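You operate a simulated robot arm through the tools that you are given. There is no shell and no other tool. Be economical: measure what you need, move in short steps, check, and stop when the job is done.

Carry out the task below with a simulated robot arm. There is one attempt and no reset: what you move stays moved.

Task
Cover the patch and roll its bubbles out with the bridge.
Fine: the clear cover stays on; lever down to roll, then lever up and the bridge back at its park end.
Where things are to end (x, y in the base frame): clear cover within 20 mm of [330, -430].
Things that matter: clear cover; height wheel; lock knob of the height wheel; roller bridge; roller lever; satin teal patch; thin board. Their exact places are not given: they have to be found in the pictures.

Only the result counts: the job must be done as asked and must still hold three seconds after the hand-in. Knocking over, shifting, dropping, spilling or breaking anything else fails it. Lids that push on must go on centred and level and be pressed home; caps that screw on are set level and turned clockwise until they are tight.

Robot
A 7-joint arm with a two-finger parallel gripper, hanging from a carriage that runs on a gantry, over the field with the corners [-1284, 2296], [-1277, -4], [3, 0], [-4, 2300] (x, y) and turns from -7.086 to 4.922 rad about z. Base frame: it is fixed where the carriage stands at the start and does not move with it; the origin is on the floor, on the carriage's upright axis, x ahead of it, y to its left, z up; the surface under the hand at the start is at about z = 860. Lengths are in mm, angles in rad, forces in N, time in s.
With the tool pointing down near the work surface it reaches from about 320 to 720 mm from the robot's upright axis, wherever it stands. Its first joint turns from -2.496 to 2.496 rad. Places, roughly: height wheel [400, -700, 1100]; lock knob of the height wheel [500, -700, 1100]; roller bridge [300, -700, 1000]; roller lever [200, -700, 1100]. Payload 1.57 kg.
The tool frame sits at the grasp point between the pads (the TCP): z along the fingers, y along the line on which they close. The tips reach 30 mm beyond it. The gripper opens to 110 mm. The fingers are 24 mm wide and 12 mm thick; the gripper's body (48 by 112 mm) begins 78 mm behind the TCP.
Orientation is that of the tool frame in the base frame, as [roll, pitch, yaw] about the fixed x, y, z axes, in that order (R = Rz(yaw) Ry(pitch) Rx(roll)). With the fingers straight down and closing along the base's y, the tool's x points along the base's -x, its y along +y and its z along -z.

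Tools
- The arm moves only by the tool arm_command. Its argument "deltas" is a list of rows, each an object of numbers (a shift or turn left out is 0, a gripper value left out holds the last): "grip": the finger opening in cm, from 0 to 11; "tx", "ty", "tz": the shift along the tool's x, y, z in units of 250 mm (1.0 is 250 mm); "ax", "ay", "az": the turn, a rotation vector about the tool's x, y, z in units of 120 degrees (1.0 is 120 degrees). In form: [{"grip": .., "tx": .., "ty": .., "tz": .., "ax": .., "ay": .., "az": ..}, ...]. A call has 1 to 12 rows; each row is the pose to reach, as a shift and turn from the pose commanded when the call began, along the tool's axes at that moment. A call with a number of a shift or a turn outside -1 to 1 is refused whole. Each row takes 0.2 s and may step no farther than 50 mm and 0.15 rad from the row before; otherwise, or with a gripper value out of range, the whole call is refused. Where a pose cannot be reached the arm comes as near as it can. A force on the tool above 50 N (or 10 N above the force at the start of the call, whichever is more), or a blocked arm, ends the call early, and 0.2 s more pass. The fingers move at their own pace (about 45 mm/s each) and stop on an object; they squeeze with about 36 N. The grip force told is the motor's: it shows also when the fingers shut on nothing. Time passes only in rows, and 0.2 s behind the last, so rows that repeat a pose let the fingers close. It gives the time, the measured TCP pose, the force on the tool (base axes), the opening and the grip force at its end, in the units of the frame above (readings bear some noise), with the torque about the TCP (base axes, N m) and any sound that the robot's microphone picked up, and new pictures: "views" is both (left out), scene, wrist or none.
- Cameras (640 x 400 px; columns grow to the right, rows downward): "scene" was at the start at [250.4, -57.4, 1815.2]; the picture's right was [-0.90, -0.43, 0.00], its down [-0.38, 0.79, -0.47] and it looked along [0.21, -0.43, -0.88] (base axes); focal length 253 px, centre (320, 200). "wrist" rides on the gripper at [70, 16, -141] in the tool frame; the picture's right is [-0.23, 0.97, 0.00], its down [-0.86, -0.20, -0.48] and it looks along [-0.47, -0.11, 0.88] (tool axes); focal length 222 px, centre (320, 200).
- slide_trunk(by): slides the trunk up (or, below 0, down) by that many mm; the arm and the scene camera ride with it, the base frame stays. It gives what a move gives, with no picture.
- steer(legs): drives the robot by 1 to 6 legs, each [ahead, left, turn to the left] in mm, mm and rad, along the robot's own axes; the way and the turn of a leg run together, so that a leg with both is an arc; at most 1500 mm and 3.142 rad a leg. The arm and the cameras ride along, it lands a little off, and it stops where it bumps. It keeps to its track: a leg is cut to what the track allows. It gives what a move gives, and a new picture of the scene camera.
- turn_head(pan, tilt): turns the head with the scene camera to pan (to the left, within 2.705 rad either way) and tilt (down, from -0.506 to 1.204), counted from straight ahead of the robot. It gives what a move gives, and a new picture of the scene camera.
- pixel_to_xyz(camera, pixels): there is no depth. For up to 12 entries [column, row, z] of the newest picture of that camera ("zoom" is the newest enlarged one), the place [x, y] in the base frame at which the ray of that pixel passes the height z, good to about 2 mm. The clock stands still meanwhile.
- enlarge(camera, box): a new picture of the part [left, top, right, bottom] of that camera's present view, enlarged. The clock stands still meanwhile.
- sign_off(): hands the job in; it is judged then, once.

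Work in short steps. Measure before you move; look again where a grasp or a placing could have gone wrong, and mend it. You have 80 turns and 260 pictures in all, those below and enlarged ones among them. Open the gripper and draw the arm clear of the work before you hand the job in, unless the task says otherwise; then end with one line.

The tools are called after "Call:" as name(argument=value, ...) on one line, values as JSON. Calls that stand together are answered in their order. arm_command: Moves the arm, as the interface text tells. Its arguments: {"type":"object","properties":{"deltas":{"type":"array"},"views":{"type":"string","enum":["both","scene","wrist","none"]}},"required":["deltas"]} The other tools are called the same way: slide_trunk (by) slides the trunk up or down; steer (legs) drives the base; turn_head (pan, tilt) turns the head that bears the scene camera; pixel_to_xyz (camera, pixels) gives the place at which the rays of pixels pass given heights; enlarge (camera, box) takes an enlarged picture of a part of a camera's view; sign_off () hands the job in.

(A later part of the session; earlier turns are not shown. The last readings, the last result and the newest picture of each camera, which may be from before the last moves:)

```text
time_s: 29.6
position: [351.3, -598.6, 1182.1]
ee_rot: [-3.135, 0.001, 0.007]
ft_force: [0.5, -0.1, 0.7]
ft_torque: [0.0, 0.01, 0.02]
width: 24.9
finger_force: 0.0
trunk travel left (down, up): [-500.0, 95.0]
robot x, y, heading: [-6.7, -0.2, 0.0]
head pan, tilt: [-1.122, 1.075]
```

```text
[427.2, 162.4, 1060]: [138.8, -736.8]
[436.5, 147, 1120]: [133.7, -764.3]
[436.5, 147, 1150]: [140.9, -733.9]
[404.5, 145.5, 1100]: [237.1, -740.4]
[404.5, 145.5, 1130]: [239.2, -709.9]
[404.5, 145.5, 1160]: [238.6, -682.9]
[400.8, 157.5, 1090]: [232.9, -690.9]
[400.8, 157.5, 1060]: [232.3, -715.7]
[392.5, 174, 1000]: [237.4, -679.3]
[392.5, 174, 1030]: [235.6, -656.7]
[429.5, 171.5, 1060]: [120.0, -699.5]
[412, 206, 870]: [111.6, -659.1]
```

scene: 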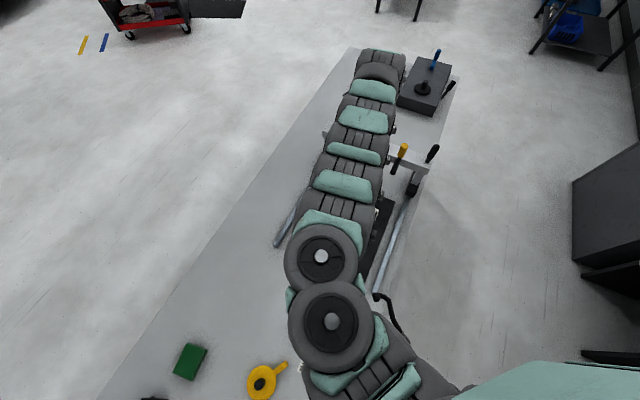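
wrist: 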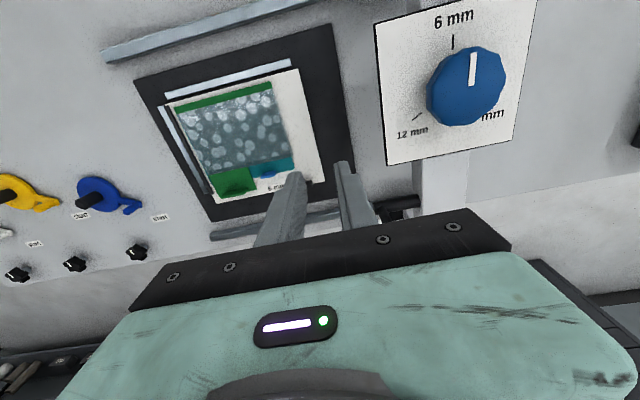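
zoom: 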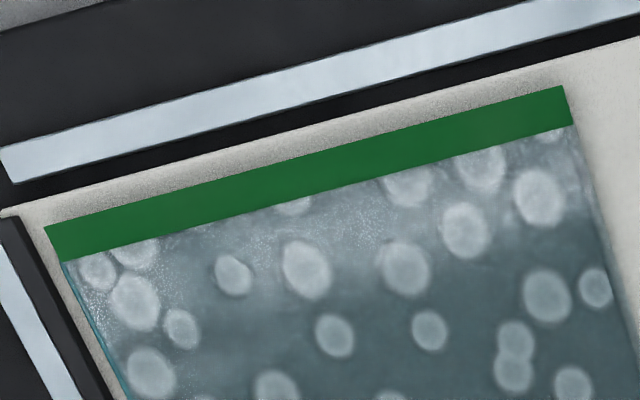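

Post: (139,−737), z 1060–1150. Lever: rod at (236,−690), z≈985–1150. I drive back −180 mm to look at the lever with the wrist camera from above-front.

Call:
steer(legs=[[-180, 40, 0]])

Call:
arm_command(deltas=[{"tz": 0.0}], views="wrist")

Call:
enlarge(camera="wrist", box=[340, 0, 640, 190])

```text
time_s: 31.1
position: [169.9, -556.9, 1182.5]
ee_rot: [-3.135, 0.001, 0.006]
ft_force: [0.0, 0.2, 0.4]
ft_torque: [0.04, 0.02, 0.0]
width: 25.1
finger_force: 0.2
trunk travel left (down, up): [-500.0, 95.0]
robot x, y, heading: [-185.8, 42.3, -0.002]
head pan, tilt: [-1.122, 1.075]
```

scene: 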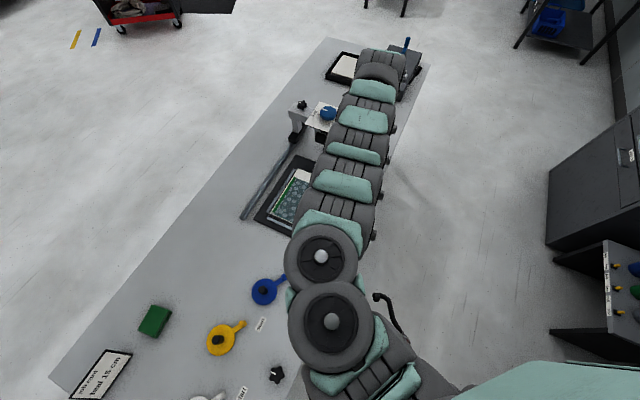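

```text
time_s: 31.5
position: [169.5, -557.8, 1182.1]
ee_rot: [-3.135, 0.002, 0.006]
ft_force: [0.0, 0.1, 0.8]
ft_torque: [-0.02, 0.05, 0.02]
width: 25.1
finger_force: 0.1
trunk travel left (down, up): [-500.0, 95.0]
robot x, y, heading: [-186.6, 37.9, -0.001]
head pan, tilt: [-1.122, 1.075]
```

wrist: 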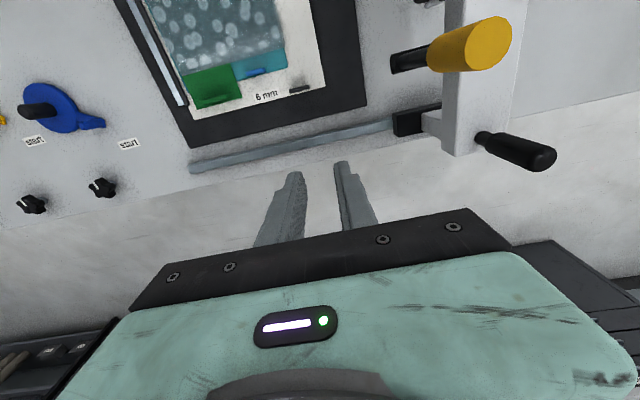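

```text
2.11 times, centred on (490, 95) of wrist
```

zoom: 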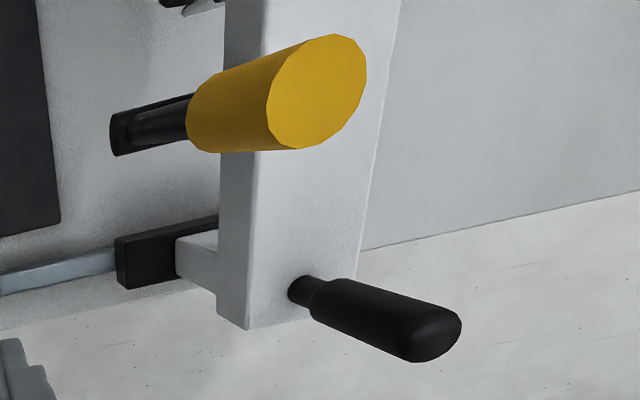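

The wrist view shows yellow grip top near (489,44). I measure its place from this camera to triangulate with the scene.

Call:
pixel_to_xyz(camera="wrist", pixels=[[489, 44, 1150], [489, 44, 1140], [489, 44, 1160], [432, 60, 1090], [546, 158, 1150], [485, 136, 1060], [395, 63, 1000], [443, 156, 1060]])

Call:
enlarge(camera="wrist", box=[380, 30, 460, 90])

```text
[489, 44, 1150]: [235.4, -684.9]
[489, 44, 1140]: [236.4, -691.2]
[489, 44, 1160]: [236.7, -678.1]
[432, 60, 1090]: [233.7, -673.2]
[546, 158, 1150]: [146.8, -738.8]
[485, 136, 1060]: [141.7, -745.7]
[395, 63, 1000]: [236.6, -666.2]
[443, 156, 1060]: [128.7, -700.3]
```

```text
6.67 times, centred on (420, 60) of wrist
```

zoom: 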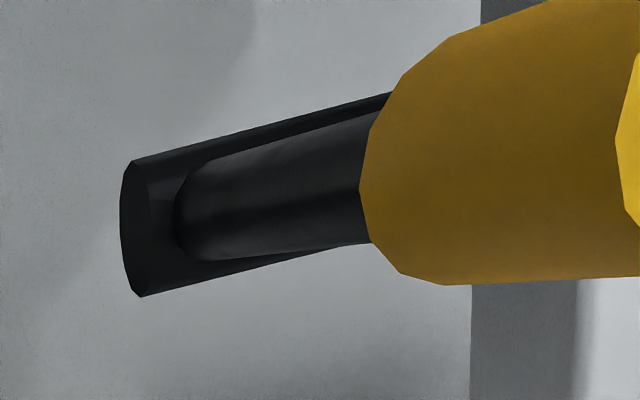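

The lever's boss has its axis along y at roughly (236, −, 1020), so it should swing down sideways toward −x (the plate blocks +x). I drive back to x≈0 with fingers to be closed for pushing.

Call:
steer(legs=[[184, -38, 0]])

Call:
arm_command(deltas=[{"grip": 0, "tx": -0.13, "ty": 0.1}, {"tx": -0.22, "ty": 0.2}, {"tx": -0.28, "ty": 0.3}, {"tx": -0.28, "ty": 0.33}])

```text
time_s: 33.1
position: [351.7, -597.7, 1181.1]
ee_rot: [-3.135, 0.001, 0.0]
ft_force: [0.4, -0.2, -0.1]
ft_torque: [-0.03, -0.02, -0.01]
width: 24.7
finger_force: 0.0
trunk travel left (down, up): [-500.0, 95.0]
robot x, y, heading: [-1.6, 0.1, -0.001]
head pan, tilt: [-1.122, 1.075]
```

scene: 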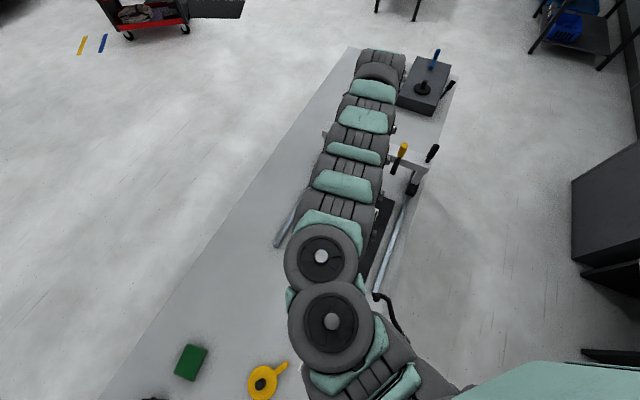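

```text
time_s: 34.1
position: [280.3, -670.8, 1181.0]
ee_rot: [-3.132, 0.003, 0.001]
ft_force: [0.6, -0.5, 0.1]
ft_torque: [0.03, -0.01, 0.01]
width: 0.1
finger_force: 21.5
out of reach, approached as far as the arm can: row 4
trunk travel left (down, up): [-500.0, 95.0]
robot x, y, heading: [1.9, 3.0, -0.003]
head pan, tilt: [-1.122, 1.075]
```

scene: 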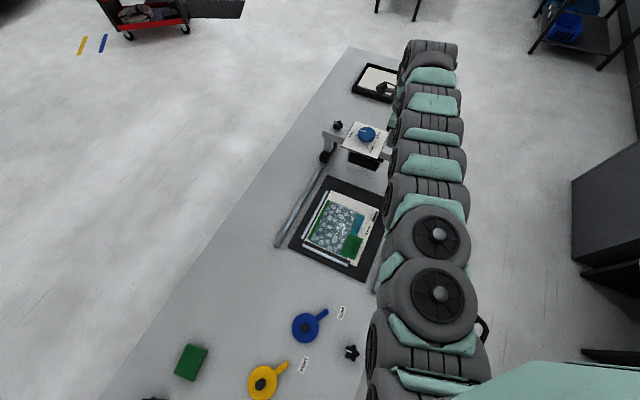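
wrist: 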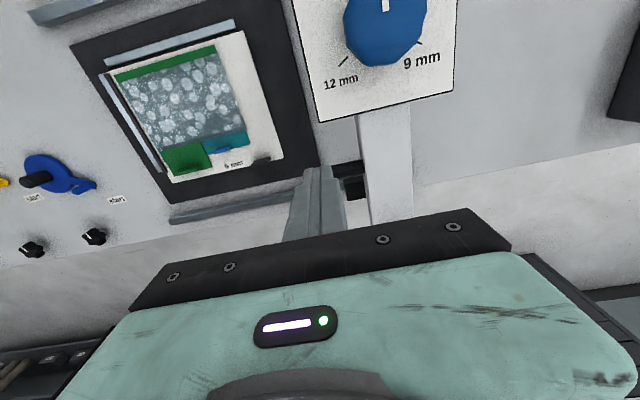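

Outer reach limit at y≈−671 at this height. I lower to z≈1145 and ask for y≈−680.

Call:
arm_command(deltas=[{"tz": 0.07}, {"tz": 0.14}, {"tz": 0.14, "ty": 0.02}, {"tz": 0.14, "ty": 0.04}, {"tz": 0.14, "ty": 0.04}], views="wrist")

```text
time_s: 35.3
position: [278.3, -667.3, 1148.5]
ee_rot: [-3.136, -0.001, 0.002]
ft_force: [0.2, -0.6, 0.9]
ft_torque: [-0.02, -0.02, 0.0]
width: 0.0
finger_force: 21.1
out of reach, approached as far as the arm can: row 1, 2, 3, 4, 5
trunk travel left (down, up): [-500.0, 95.0]
robot x, y, heading: [-2.0, 2.1, 0.001]
head pan, tilt: [-1.122, 1.075]
```

wrist: 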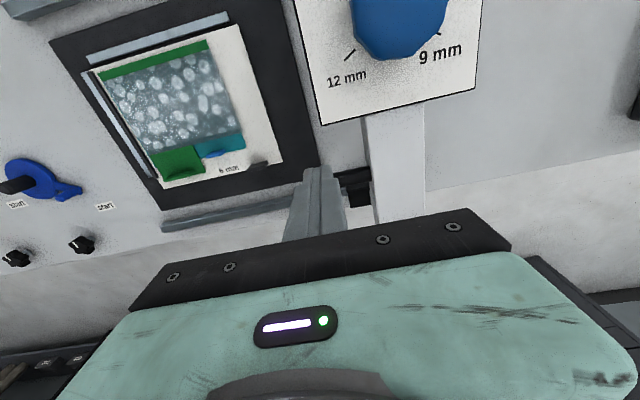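

Outer reach tool-down is ≈723 mm, so I tilt the tool 40° outward about x to extend it.

Call:
arm_command(deltas=[{"ax": -0.06}, {"ax": -0.12}, {"ax": -0.18}, {"ax": -0.24}, {"ax": -0.29}, {"ax": -0.333}, {"ax": -0.333}])

```text
time_s: 36.9
position: [292.1, -702.6, 1126.6]
ee_rot: [2.453, 0.0, 0.003]
ft_force: [1.9, 1.0, -0.6]
ft_torque: [-0.08, 0.08, -0.13]
width: 0.1
finger_force: 21.5
out of reach, approached as far as the arm can: row 4, 5, 6, 7
trunk travel left (down, up): [-500.0, 95.0]
robot x, y, heading: [-0.6, 4.3, -0.004]
head pan, tilt: [-1.122, 1.075]
```

scene: 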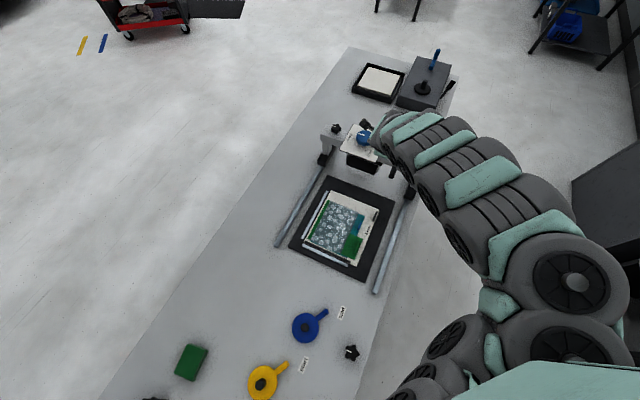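
wrist: 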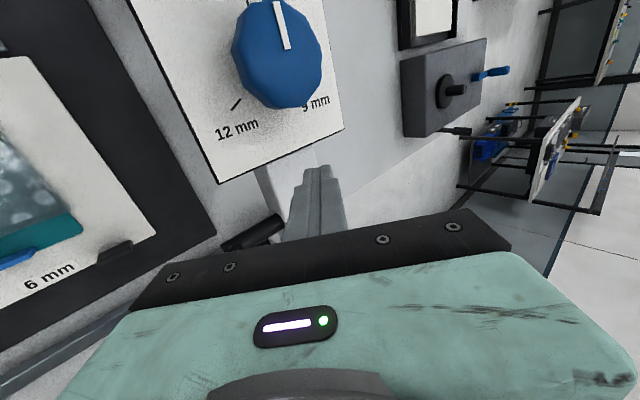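

The arm reconfigured but the tilt is achieved, TCP (292,−703,1127). I check the lever region for contact.

Call:
enlarge(camera="wrist", box=[180, 130, 360, 270])

Call:
enlarge(camera="scene", box=[330, 100, 440, 200])

```text
2.86 times, centred on (270, 200) of wrist
```

zoom: 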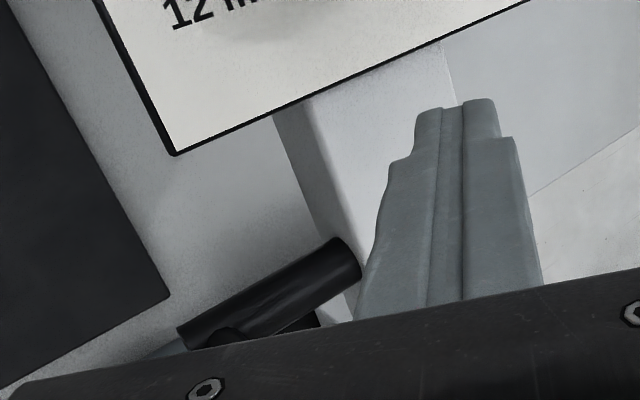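

```text
4.00 times, centred on (385, 150) of scene
```

zoom: 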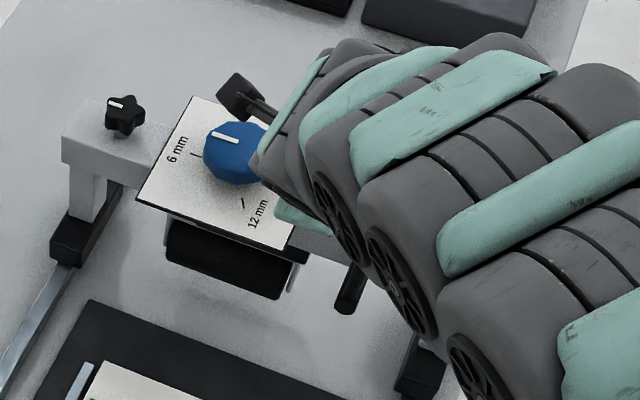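

The lever boss is along y, so push −x/down. The tilted pose has a larger inner radius, so I drive the carriage +85 in y to sit mid-range, then approach the lever's +x side.

Call:
steer(legs=[[0, 85, 0]])

```text
time_s: 38.0
position: [290.3, -618.1, 1125.4]
ee_rot: [2.452, 0.002, 0.0]
ft_force: [-0.2, -1.2, -0.4]
ft_torque: [0.01, -0.01, 0.02]
width: 0.0
finger_force: 21.4
trunk travel left (down, up): [-500.0, 95.0]
robot x, y, heading: [-2.7, 86.6, -0.008]
head pan, tilt: [-1.122, 1.075]
```

scene: 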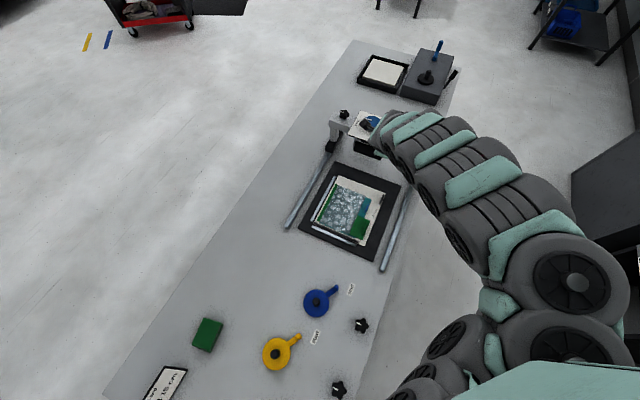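

Next: TCP to (290,−688,1120), beside the lever's +x side.

Call:
arm_command(deltas=[{"ty": 0.1, "tz": 0.097}, {"ty": 0.203, "tz": 0.193}, {"ty": 0.203, "tz": 0.193, "tx": -0.06}, {"ty": 0.203, "tz": 0.193, "tx": -0.06}])

```text
time_s: 39.0
position: [274.6, -687.1, 1121.3]
ee_rot: [2.451, 0.003, 0.001]
ft_force: [1.6, 1.1, 2.9]
ft_torque: [0.08, 0.29, -0.1]
width: 0.0
finger_force: 21.4
trunk travel left (down, up): [-500.0, 95.0]
robot x, y, heading: [0.6, 92.2, -0.004]
head pan, tilt: [-1.122, 1.075]
```

scene: 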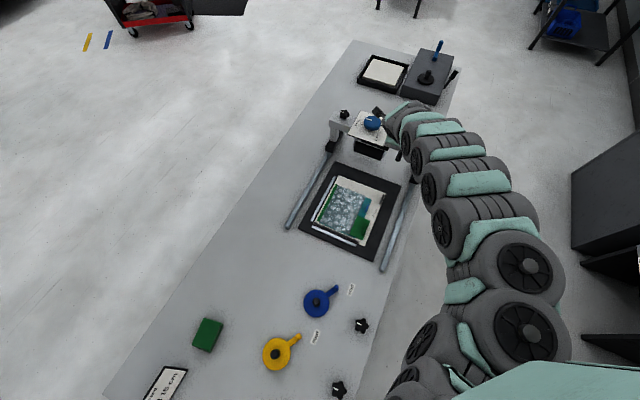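
wrist: 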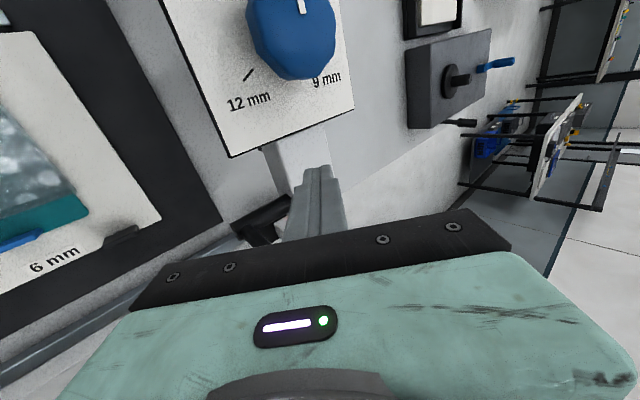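

A slight contact torque appears. I push −x in 8 mm steps.

Call:
arm_command(deltas=[{"tx": -0.03}, {"tx": -0.06}, {"tx": -0.09}, {"tx": -0.12}, {"tx": -0.15}, {"tx": -0.18}, {"tx": -0.18}])

Call:
enlarge(camera="wrist", box=[180, 130, 380, 270])

```text
time_s: 40.5
position: [229.3, -688.4, 1120.5]
ee_rot: [2.45, 0.0, 0.0]
ft_force: [3.8, -0.6, 0.5]
ft_torque: [0.01, 0.09, -0.11]
width: 0.0
finger_force: 21.4
trunk travel left (down, up): [-500.0, 95.0]
robot x, y, heading: [-2.7, 87.3, -0.005]
head pan, tilt: [-1.122, 1.075]
```

scene: 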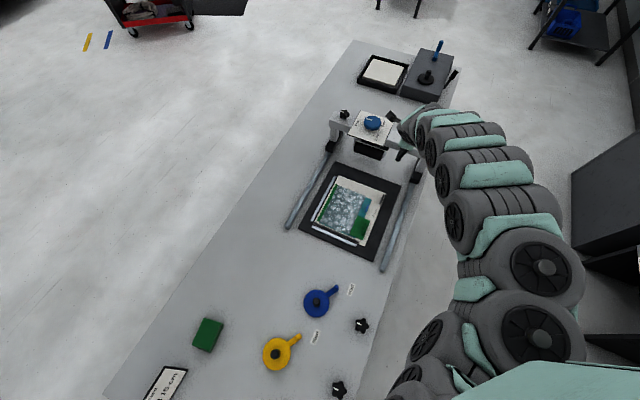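
wrist: 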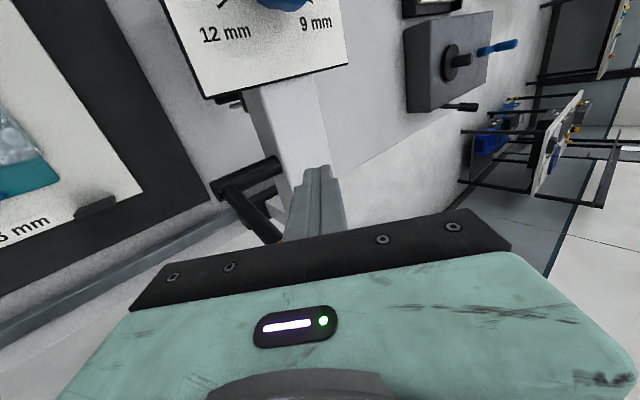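

```text
2.86 times, centred on (280, 200) of wrist
```

zoom: 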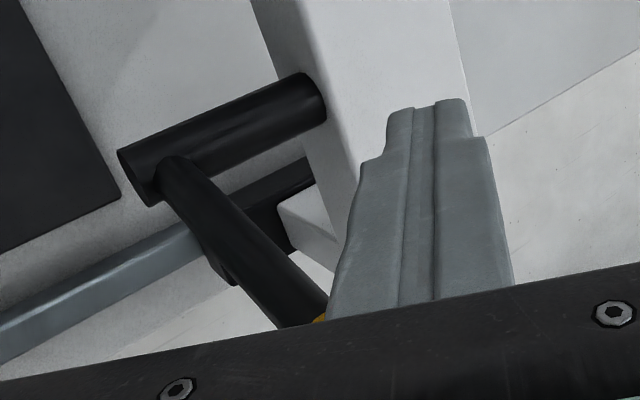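

The lever swings freely about y (3.8 N). I follow the arc down toward −x.

Call:
arm_command(deltas=[{"tx": -0.06, "ty": -0.011}, {"tx": -0.12, "ty": -0.022, "tz": 0.002}, {"tx": -0.19, "ty": -0.06, "tz": 0.03}, {"tx": -0.252, "ty": -0.105, "tz": 0.064}, {"tx": -0.29, "ty": -0.145, "tz": 0.1}, {"tx": -0.32, "ty": -0.183, "tz": 0.134}, {"tx": -0.34, "ty": -0.21, "tz": 0.16}, {"tx": -0.352, "ty": -0.235, "tz": 0.185}, {"tx": -0.352, "ty": -0.235, "tz": 0.185}])

Call:
enlarge(camera="wrist", box=[180, 80, 380, 270])

```text
time_s: 42.2
position: [152.3, -681.5, 1070.3]
ee_rot: [2.428, -0.003, 0.012]
ft_force: [3.1, 2.8, 29.4]
ft_torque: [0.25, 0.36, -0.1]
width: 0.0
finger_force: 22.4
trunk travel left (down, up): [-500.0, 95.0]
robot x, y, heading: [0.7, 88.5, -0.001]
head pan, tilt: [-1.122, 1.075]
stopped in row 8: the force on the tool passed its limit at 56 N (the readings are from after the stop); the commanded pose is now the measured one
```

scene: 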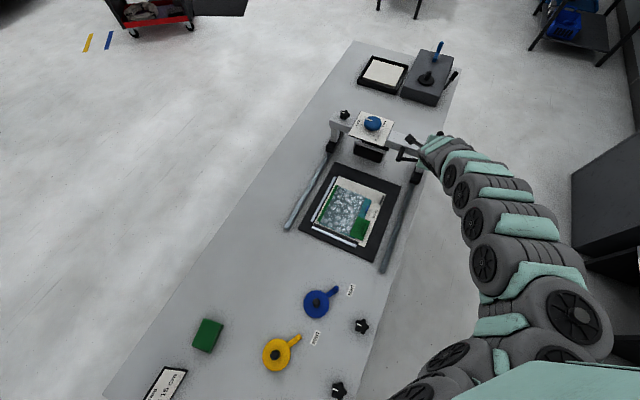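
wrist: 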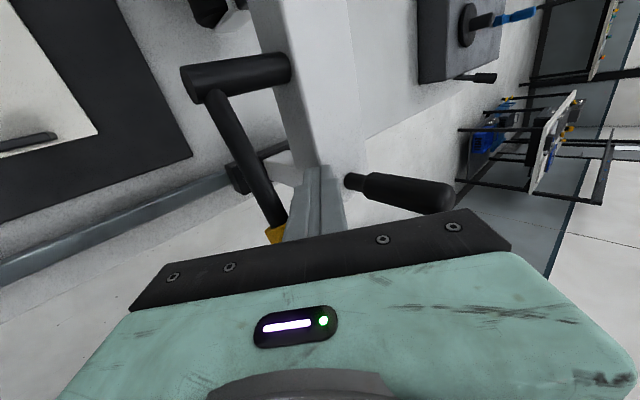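

```text
2.11 times, centred on (280, 175) of wrist
```

zoom: 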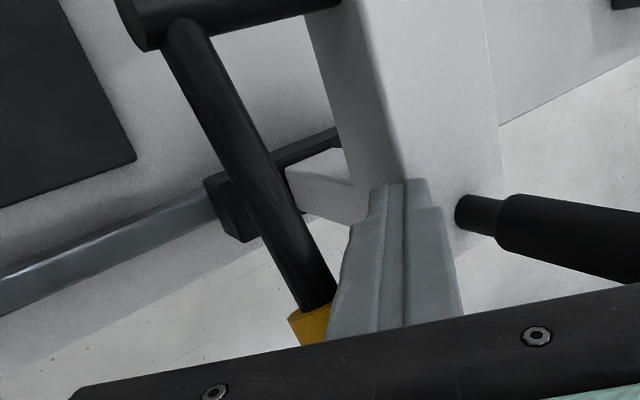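

The stop may be the fingertip meeting the beam edge. I look at the lever's angle from the scene view, and back off +y before pressing further.

Call:
enlarge(camera="scene", box=[380, 120, 450, 190])

Call:
arm_command(deltas=[{"ty": -0.045, "tz": -0.055}, {"ty": -0.06, "tz": -0.025}, {"ty": -0.08, "tz": -0.0}, {"ty": -0.1, "tz": 0.025}, {"ty": -0.11, "tz": 0.037}, {"ty": -0.12, "tz": 0.05}, {"ty": -0.12, "tz": 0.05}])

Call:
enlarge(camera="scene", box=[380, 120, 450, 190])

```text
5.71 times, centred on (415, 155) of scene
```

zoom: 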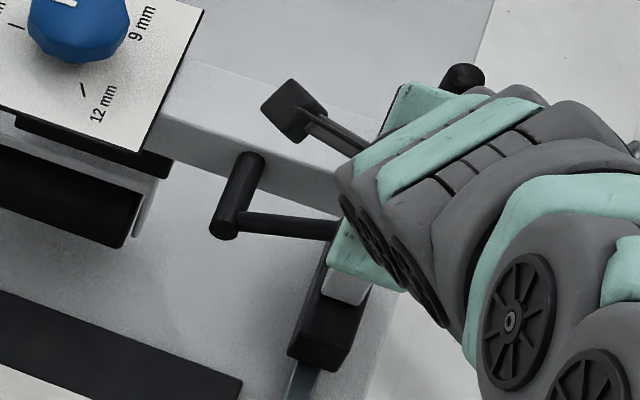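

```text
time_s: 42.8
position: [152.6, -670.4, 1072.2]
ee_rot: [2.415, -0.004, 0.016]
ft_force: [1.2, 3.1, 30.6]
ft_torque: [0.27, 0.41, -0.11]
width: 0.1
finger_force: 21.4
trunk travel left (down, up): [-500.0, 95.0]
robot x, y, heading: [1.1, 91.4, -0.005]
head pan, tilt: [-1.122, 1.075]
stopped in row 3: the force on the tool passed its limit at 56 N (the readings are from after the stop); the commanded pose is now the measured one
```

scene: 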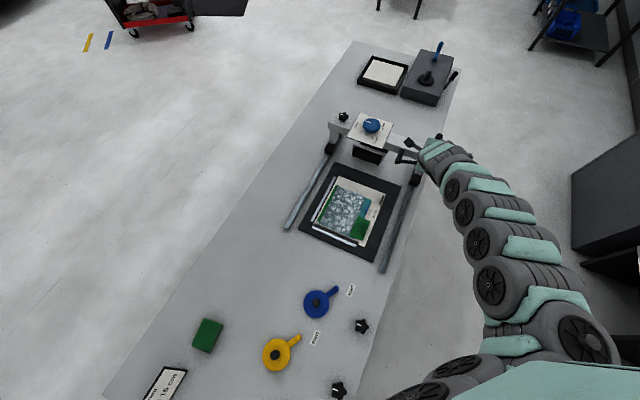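
wrist: 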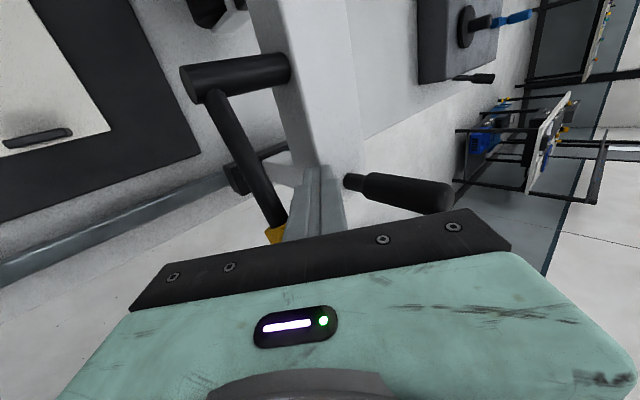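

```text
5.71 times, centred on (415, 155) of scene
```

zoom: 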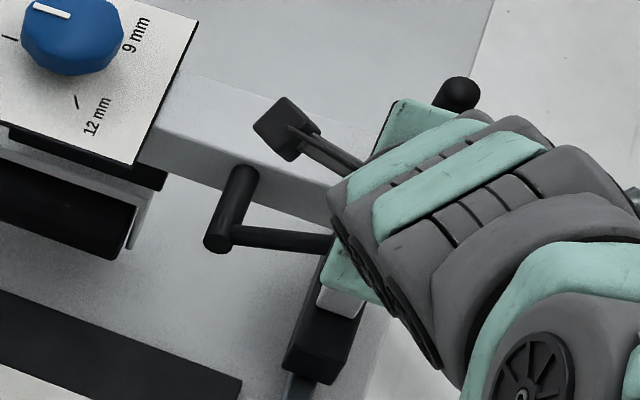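

The lever is now roughly 65–70° down. I lift off to see whether it stays and what its angle is.

Call:
arm_command(deltas=[{"ty": 0.02, "tz": -0.05}, {"ty": 0.02, "tz": -0.15}, {"ty": 0.02, "tz": -0.3}, {"ty": 0.02, "tz": -0.4}, {"ty": 0.02, "tz": -0.4}])

Call:
enlarge(camera="scene", box=[380, 120, 450, 190])

Call:
enlarge(camera="wrist", box=[180, 80, 480, 270])

```text
time_s: 44.0
position: [148.5, -644.8, 1119.5]
ee_rot: [2.426, -0.004, 0.01]
ft_force: [-0.4, 0.3, 0.5]
ft_torque: [0.0, 0.04, 0.02]
width: 0.0
finger_force: 21.5
out of reach, approached as far as the arm can: row 2, 3, 4, 5
trunk travel left (down, up): [-500.0, 95.0]
robot x, y, heading: [-2.3, 90.8, -0.005]
head pan, tilt: [-1.122, 1.075]
```

scene: 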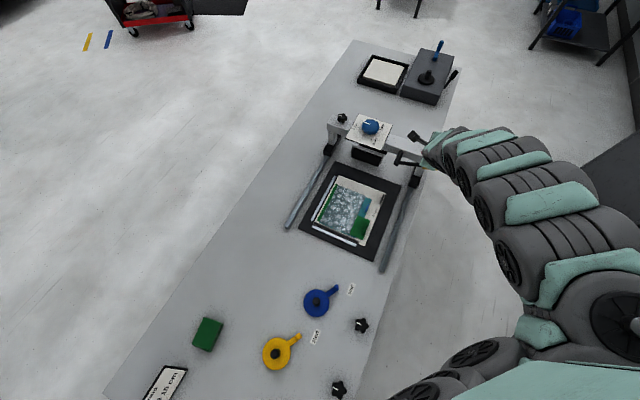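
wrist: 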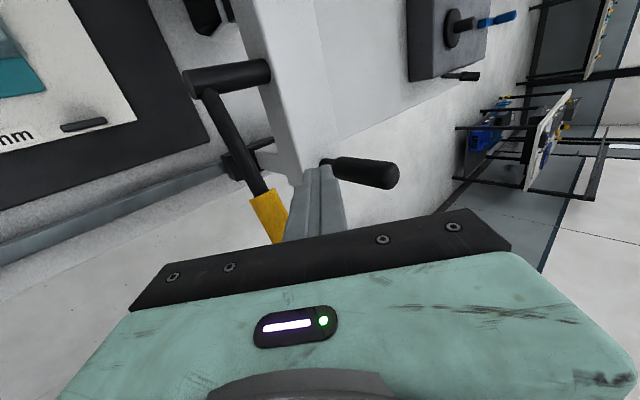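

```text
5.71 times, centred on (415, 155) of scene
```

zoom: 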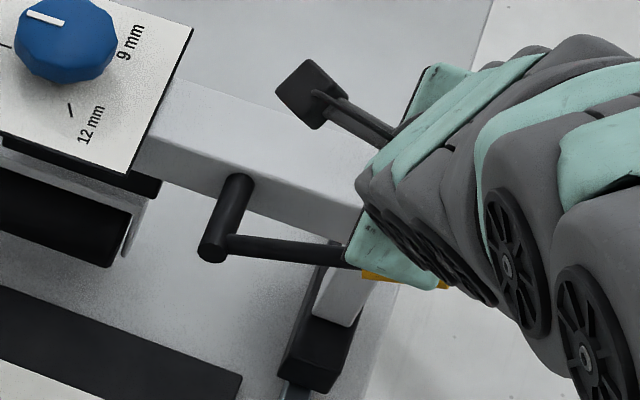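

```text
2.11 times, centred on (330, 175) of wrist
```

zoom: 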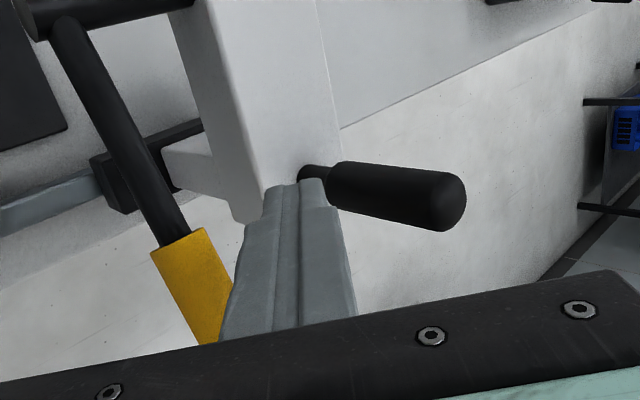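

The lever stays. I triangulate rod ends to get its angle.

Call:
pixel_to_xyz(camera="scene", pixels=[[398.7, 162, 1020], [398.7, 162, 1000], [420, 165.5, 1060], [420, 165.5, 1040], [420, 165.5, 1020], [420, 165.5, 1000], [436, 170, 1020], [436, 170, 1050]])

Call:
pixel_to_xyz(camera="wrist", pixels=[[206, 92, 1020], [206, 92, 1040], [260, 195, 1060], [260, 195, 1040], [260, 195, 1020], [275, 235, 1060], [275, 235, 1040], [275, 235, 1020], [275, 235, 1000]])

```text
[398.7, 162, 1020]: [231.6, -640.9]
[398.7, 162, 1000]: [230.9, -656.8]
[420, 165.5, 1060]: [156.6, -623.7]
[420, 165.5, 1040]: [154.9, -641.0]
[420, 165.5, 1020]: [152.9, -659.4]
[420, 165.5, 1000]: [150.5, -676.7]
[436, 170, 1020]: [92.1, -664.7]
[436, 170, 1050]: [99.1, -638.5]
```

```text
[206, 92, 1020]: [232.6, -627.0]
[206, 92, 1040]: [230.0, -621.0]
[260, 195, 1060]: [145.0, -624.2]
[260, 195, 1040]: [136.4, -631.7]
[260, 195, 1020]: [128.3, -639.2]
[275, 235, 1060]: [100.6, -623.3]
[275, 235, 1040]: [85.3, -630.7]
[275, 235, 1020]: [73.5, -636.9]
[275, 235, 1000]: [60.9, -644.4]
```

Coordinates suggest the bridge might have slid in +y. I check the wheel and plate position now.

Call:
enlarge(camera="scene", box=[315, 100, 445, 200])

Call:
pixel_to_xyz(camera="scene", pixels=[[371, 127, 1090], [354.5, 113.5, 1065], [388, 150, 1065], [343, 117, 1080]])

```text
4.00 times, centred on (380, 150) of scene
```

zoom: 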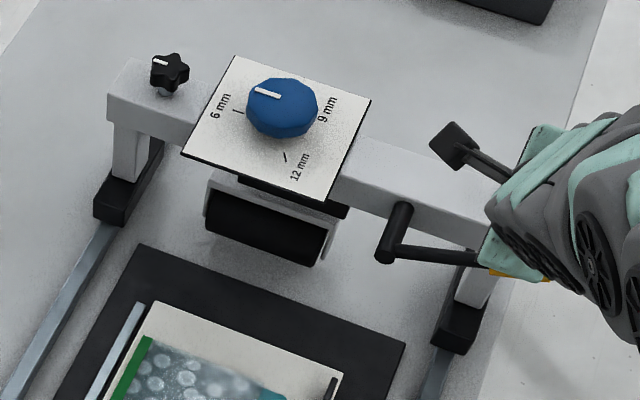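

```text
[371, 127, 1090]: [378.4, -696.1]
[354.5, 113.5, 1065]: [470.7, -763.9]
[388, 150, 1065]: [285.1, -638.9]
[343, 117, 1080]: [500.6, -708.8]
```

The bridge slid ≈50 mm in +y because my finger was behind the lever rod (rod now at y≈−624). The roller has visibly lowered. I drive +75 in y to come over the rod itself and press once more.

Call:
steer(legs=[[0, 75, 0]])

Call:
enlarge(camera="scene", box=[340, 90, 450, 190])

Call:
arm_command(deltas=[{"tz": 0}], views="wrist")

```text
time_s: 45.0
position: [149.0, -569.8, 1120.3]
ee_rot: [2.429, -0.004, 0.011]
ft_force: [-1.4, -0.3, -0.4]
ft_torque: [0.01, -0.02, -0.01]
width: 0.1
finger_force: 21.0
trunk travel left (down, up): [-500.0, 95.0]
robot x, y, heading: [2.7, 159.9, -0.007]
head pan, tilt: [-1.122, 1.075]
```

scene: 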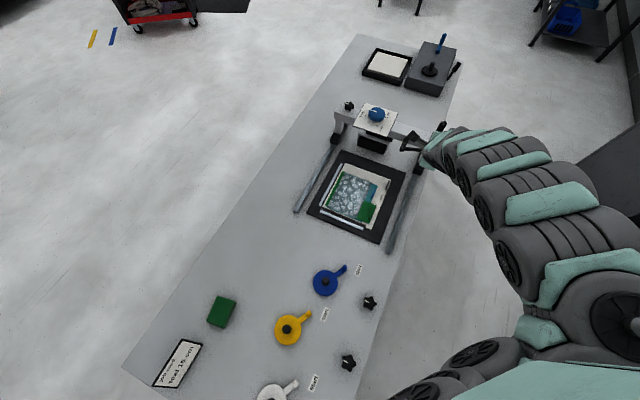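

```text
4.00 times, centred on (395, 140) of scene
```

zoom: 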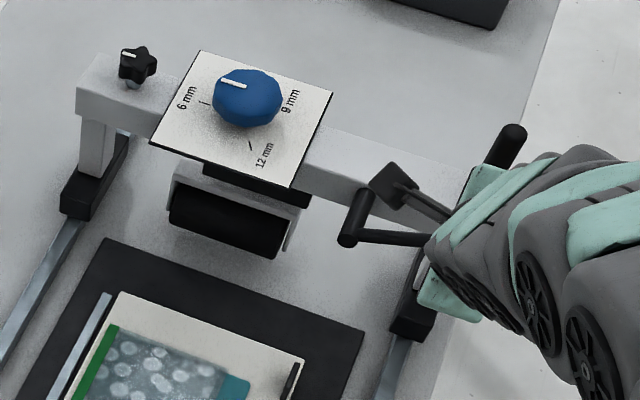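

```text
time_s: 45.4
position: [147.5, -569.4, 1118.3]
ee_rot: [2.426, -0.001, 0.011]
ft_force: [0.5, -0.9, 0.1]
ft_torque: [-0.02, 0.01, -0.01]
width: 0.0
finger_force: 21.5
trunk travel left (down, up): [-500.0, 95.0]
robot x, y, heading: [-1.0, 161.1, -0.003]
head pan, tilt: [-1.122, 1.075]
```

wrist: 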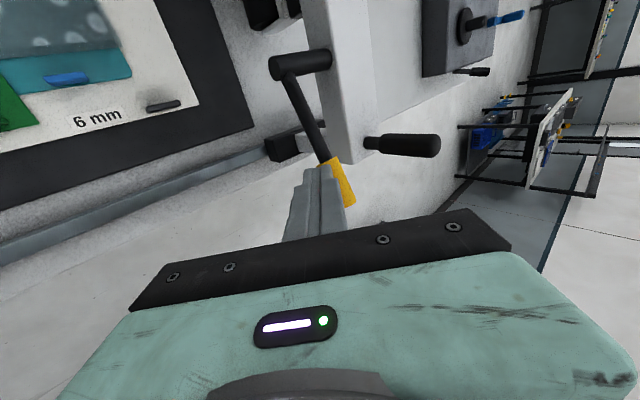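

Call:
pixel_to_xyz(camera="wrist", pixels=[[330, 163, 1060], [330, 163, 1030], [330, 163, 1000], [350, 203, 1060], [350, 203, 1030], [350, 203, 1000], [285, 75, 1060], [285, 75, 1030], [285, 75, 1000]])

Call:
pixel_to_xyz(camera="scene", pixels=[[404, 149, 1060], [404, 149, 1030], [404, 149, 1000], [422, 150, 1060], [422, 150, 1030], [422, 150, 1000]])

```text
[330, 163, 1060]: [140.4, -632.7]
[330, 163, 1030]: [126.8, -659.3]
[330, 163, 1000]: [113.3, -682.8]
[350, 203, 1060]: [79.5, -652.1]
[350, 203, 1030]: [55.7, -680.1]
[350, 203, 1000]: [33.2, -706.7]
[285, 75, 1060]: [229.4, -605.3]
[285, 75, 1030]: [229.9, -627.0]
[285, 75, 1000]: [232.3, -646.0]
```

```text
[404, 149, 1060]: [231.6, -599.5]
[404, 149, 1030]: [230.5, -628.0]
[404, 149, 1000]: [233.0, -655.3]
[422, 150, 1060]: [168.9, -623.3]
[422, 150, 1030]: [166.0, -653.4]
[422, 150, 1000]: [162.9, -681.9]
```

The lever is ≈22° above horizontal, with its rod in plane y≈−624. I come down on top of it at x≈140, clear of the beam (front at ≈−652).

Call:
arm_command(deltas=[{"tx": -0.03, "ty": 0.106, "tz": 0.092}, {"tx": -0.03, "ty": 0.08, "tz": 0.122}, {"tx": -0.03, "ty": 0.053, "tz": 0.152}, {"tx": -0.03, "ty": 0.027, "tz": 0.182}, {"tx": -0.03, "ty": 0.001, "tz": 0.212}, {"tx": -0.03, "ty": -0.026, "tz": 0.243}, {"tx": -0.03, "ty": -0.052, "tz": 0.273}, {"tx": -0.03, "ty": -0.052, "tz": 0.273}])

Call:
enlarge(camera="scene", box=[340, 90, 450, 190])

```text
time_s: 46.3
position: [141.3, -613.7, 1111.1]
ee_rot: [2.405, -0.003, 0.017]
ft_force: [-0.2, 2.7, 17.7]
ft_torque: [-0.13, 0.18, -0.01]
width: 0.1
finger_force: 21.1
trunk travel left (down, up): [-500.0, 95.0]
robot x, y, heading: [2.1, 163.1, -0.001]
head pan, tilt: [-1.122, 1.075]
stopped in row 4: the force on the tool passed its limit at 58 N (the readings are from after the stop); the commanded pose is now the measured one
```

scene: 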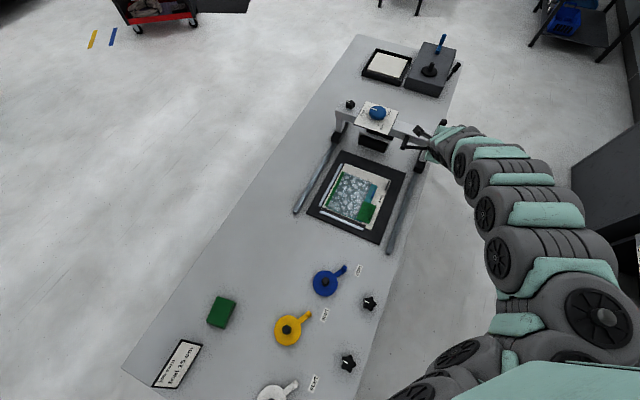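
wrist: 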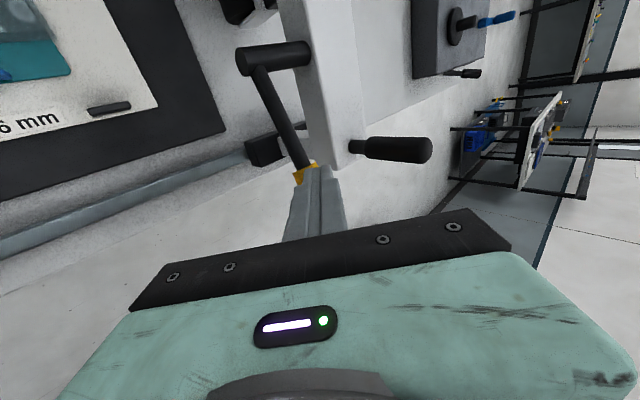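

```text
4.00 times, centred on (395, 140) of scene
```

zoom: 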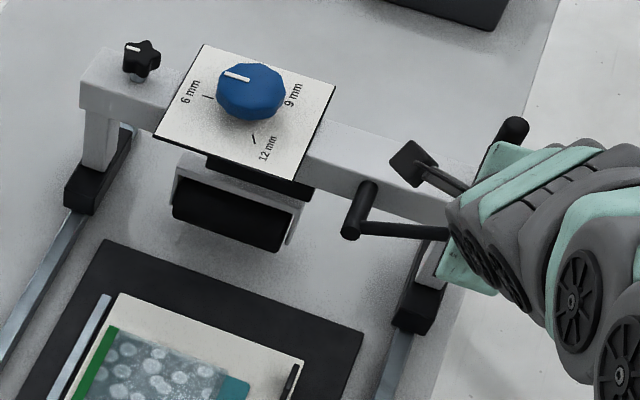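

The lever didn't move further at 58 N: it is at its hard stop, lever down. Now I retract along the tool and return to vertical, to grip the black post next.

Call:
arm_command(deltas=[{"tz": -0.1}, {"tz": -0.2, "ax": 0.05}, {"tz": -0.3, "ax": 0.11}, {"tz": -0.38, "ax": 0.17}, {"tz": -0.44, "ax": 0.23}, {"tz": -0.44, "ax": 0.29}, {"tz": -0.44, "ax": 0.351}, {"tz": -0.44, "ax": 0.351}])

```text
time_s: 48.1
position: [139.0, -531.4, 1189.4]
ee_rot: [-3.134, -0.001, 0.014]
ft_force: [0.6, -0.5, -0.8]
ft_torque: [0.03, 0.07, 0.0]
width: 0.1
finger_force: 21.3
out of reach, approached as far as the arm can: row 7, 8
trunk travel left (down, up): [-500.0, 95.0]
robot x, y, heading: [1.4, 166.8, -0.004]
head pan, tilt: [-1.122, 1.075]
```

scene: 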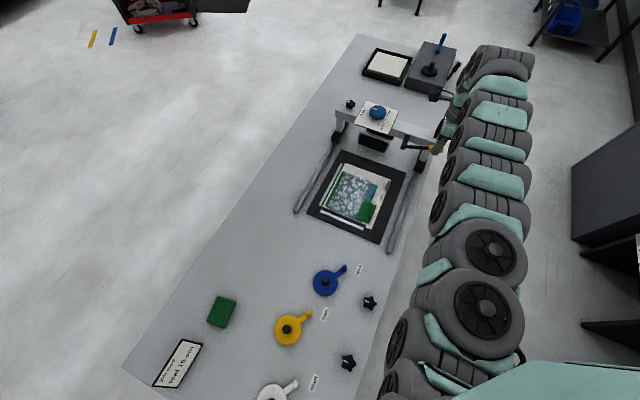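
wrist: 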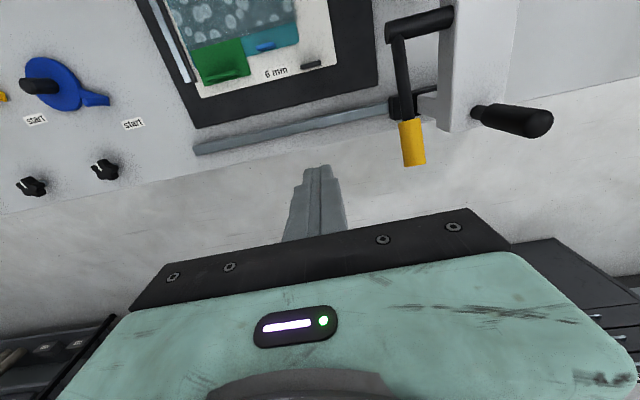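

Clear view of the post at (475..545,118). I measure its base and top.

Call:
pixel_to_xyz(camera="wrist", pixels=[[476, 112, 1060], [540, 121, 1150], [540, 121, 1140], [495, 116, 1085], [445, 130, 1060], [413, 155, 1088]])

Call:
pixel_to_xyz(camera="scene", pixels=[[440, 126, 1140], [442, 123, 1150], [371, 112, 1090], [377, 113, 1090]])

```text
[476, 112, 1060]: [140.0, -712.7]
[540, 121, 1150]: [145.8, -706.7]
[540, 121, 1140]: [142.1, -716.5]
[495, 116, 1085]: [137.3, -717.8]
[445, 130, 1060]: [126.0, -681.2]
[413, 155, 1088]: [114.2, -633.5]
```

```text
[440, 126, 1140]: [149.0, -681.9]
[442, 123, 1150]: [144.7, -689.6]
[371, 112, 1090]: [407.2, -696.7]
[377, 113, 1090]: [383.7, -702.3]
```

Post at ≈(141,−712). I open to 60 mm, then drive the carriage back −166 in y so the vertical tool comes over the post.

Call:
arm_command(deltas=[{"grip": 6}, {"grip": 6}, {"grip": 6}], views="none")

Call:
steer(legs=[[0, -166, 0]])

Call:
arm_command(deltas=[{"tz": 0}], views="wrist")

```text
time_s: 48.9
position: [138.3, -532.5, 1190.3]
ee_rot: [-3.139, -0.001, 0.016]
ft_force: [-0.5, 0.1, -0.2]
ft_torque: [-0.02, 0.02, 0.0]
width: 59.7
finger_force: 0.0
trunk travel left (down, up): [-500.0, 95.0]
robot x, y, heading: [-0.8, 163.2, -0.005]
head pan, tilt: [-1.122, 1.075]
```

```text
time_s: 50.3
position: [138.1, -696.5, 1189.9]
ee_rot: [-3.138, -0.001, 0.017]
ft_force: [0.4, -0.7, 0.2]
ft_torque: [0.02, -0.01, -0.01]
width: 60.0
finger_force: 0.1
trunk travel left (down, up): [-500.0, 95.0]
robot x, y, heading: [-2.8, -0.0, -0.004]
head pan, tilt: [-1.122, 1.075]
```

scene: 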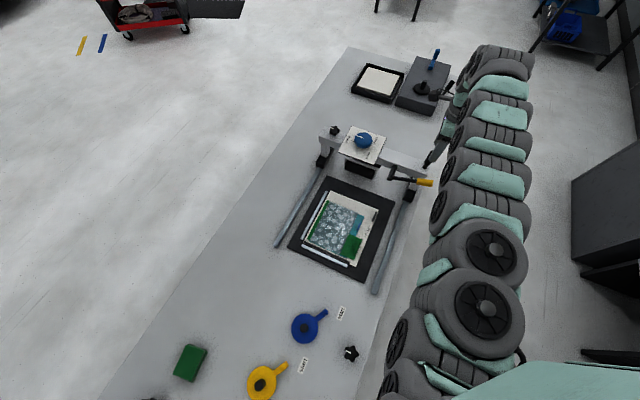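

```text
time_s: 50.7
position: [138.2, -695.1, 1189.8]
ee_rot: [-3.138, -0.002, 0.016]
ft_force: [0.1, -0.1, 0.5]
ft_torque: [-0.01, -0.03, 0.02]
width: 59.9
finger_force: 0.0
trunk travel left (down, up): [-500.0, 95.0]
robot x, y, heading: [-2.4, -1.9, -0.009]
head pan, tilt: [-1.122, 1.075]
```

wrist: 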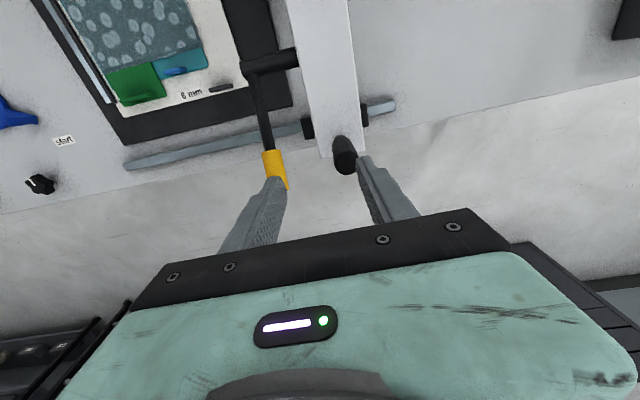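

Call:
enlarge(camera="wrist", box=[230, 90, 430, 250])

Call:
pixel_to_xyz(camera="wrist", pixels=[[347, 165, 1145], [343, 142, 1065], [272, 152, 1095], [285, 188, 1100], [393, 103, 880], [372, 110, 890], [305, 122, 890]])

```text
2.50 times, centred on (330, 170) of wrist
```

zoom: 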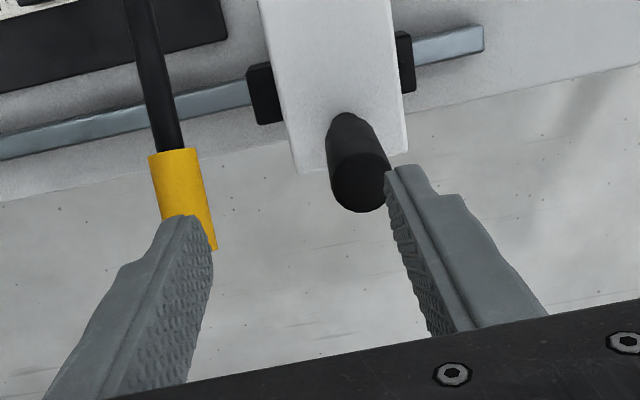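

```text
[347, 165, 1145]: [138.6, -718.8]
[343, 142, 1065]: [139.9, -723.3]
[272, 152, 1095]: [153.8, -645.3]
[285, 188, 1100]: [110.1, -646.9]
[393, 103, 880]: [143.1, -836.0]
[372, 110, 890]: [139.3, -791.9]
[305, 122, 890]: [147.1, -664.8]
```

Gripping the post is just out of reach and the lever sits close to the front finger. Better: grip the yellow lever handle itself (closing along y, above the beam), which lets me pull, push back and raise it. I drive +50 in y and set the opening to 45 mm.

Call:
steer(legs=[[0, 50, 0]])

Call:
arm_command(deltas=[{"grip": 4.5, "tz": 0.05}, {"tz": 0.1}, {"tz": 0.1}], views="wrist")

Call:
enlarge(camera="wrist", box=[230, 90, 430, 250])

```text
time_s: 51.6
position: [138.8, -646.2, 1189.5]
ee_rot: [-3.138, -0.002, 0.016]
ft_force: [0.1, -0.5, -1.2]
ft_torque: [0.02, -0.02, -0.01]
width: 59.7
finger_force: 0.1
trunk travel left (down, up): [-500.0, 95.0]
robot x, y, heading: [-2.9, 50.8, -0.005]
head pan, tilt: [-1.122, 1.075]
```

scene: 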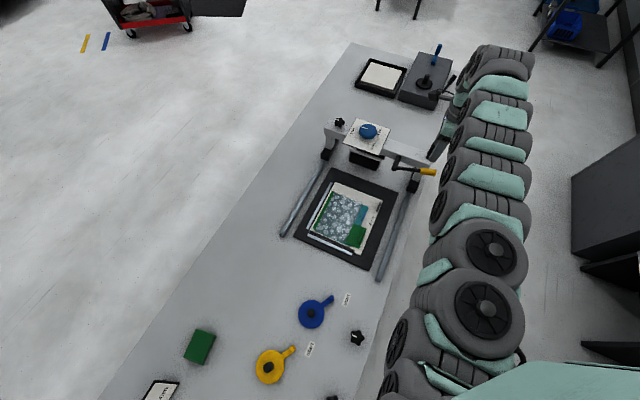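

```text
time_s: 52.4
position: [138.1, -645.1, 1165.1]
ee_rot: [-3.139, -0.002, 0.016]
ft_force: [-0.1, 0.3, 0.8]
ft_torque: [0.01, 0.02, 0.02]
width: 45.4
finger_force: 0.1
trunk travel left (down, up): [-500.0, 95.0]
robot x, y, heading: [-1.0, 51.4, 0.001]
head pan, tilt: [-1.122, 1.075]
```

wrist: 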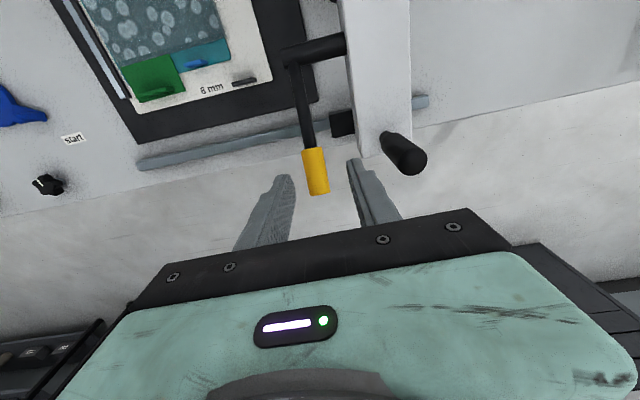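

```text
2.50 times, centred on (330, 170) of wrist
```

zoom: 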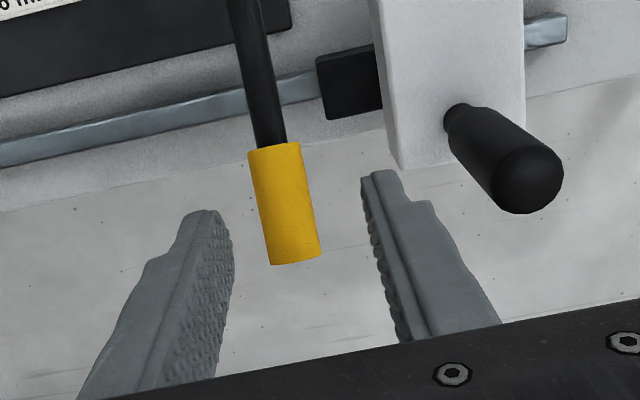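

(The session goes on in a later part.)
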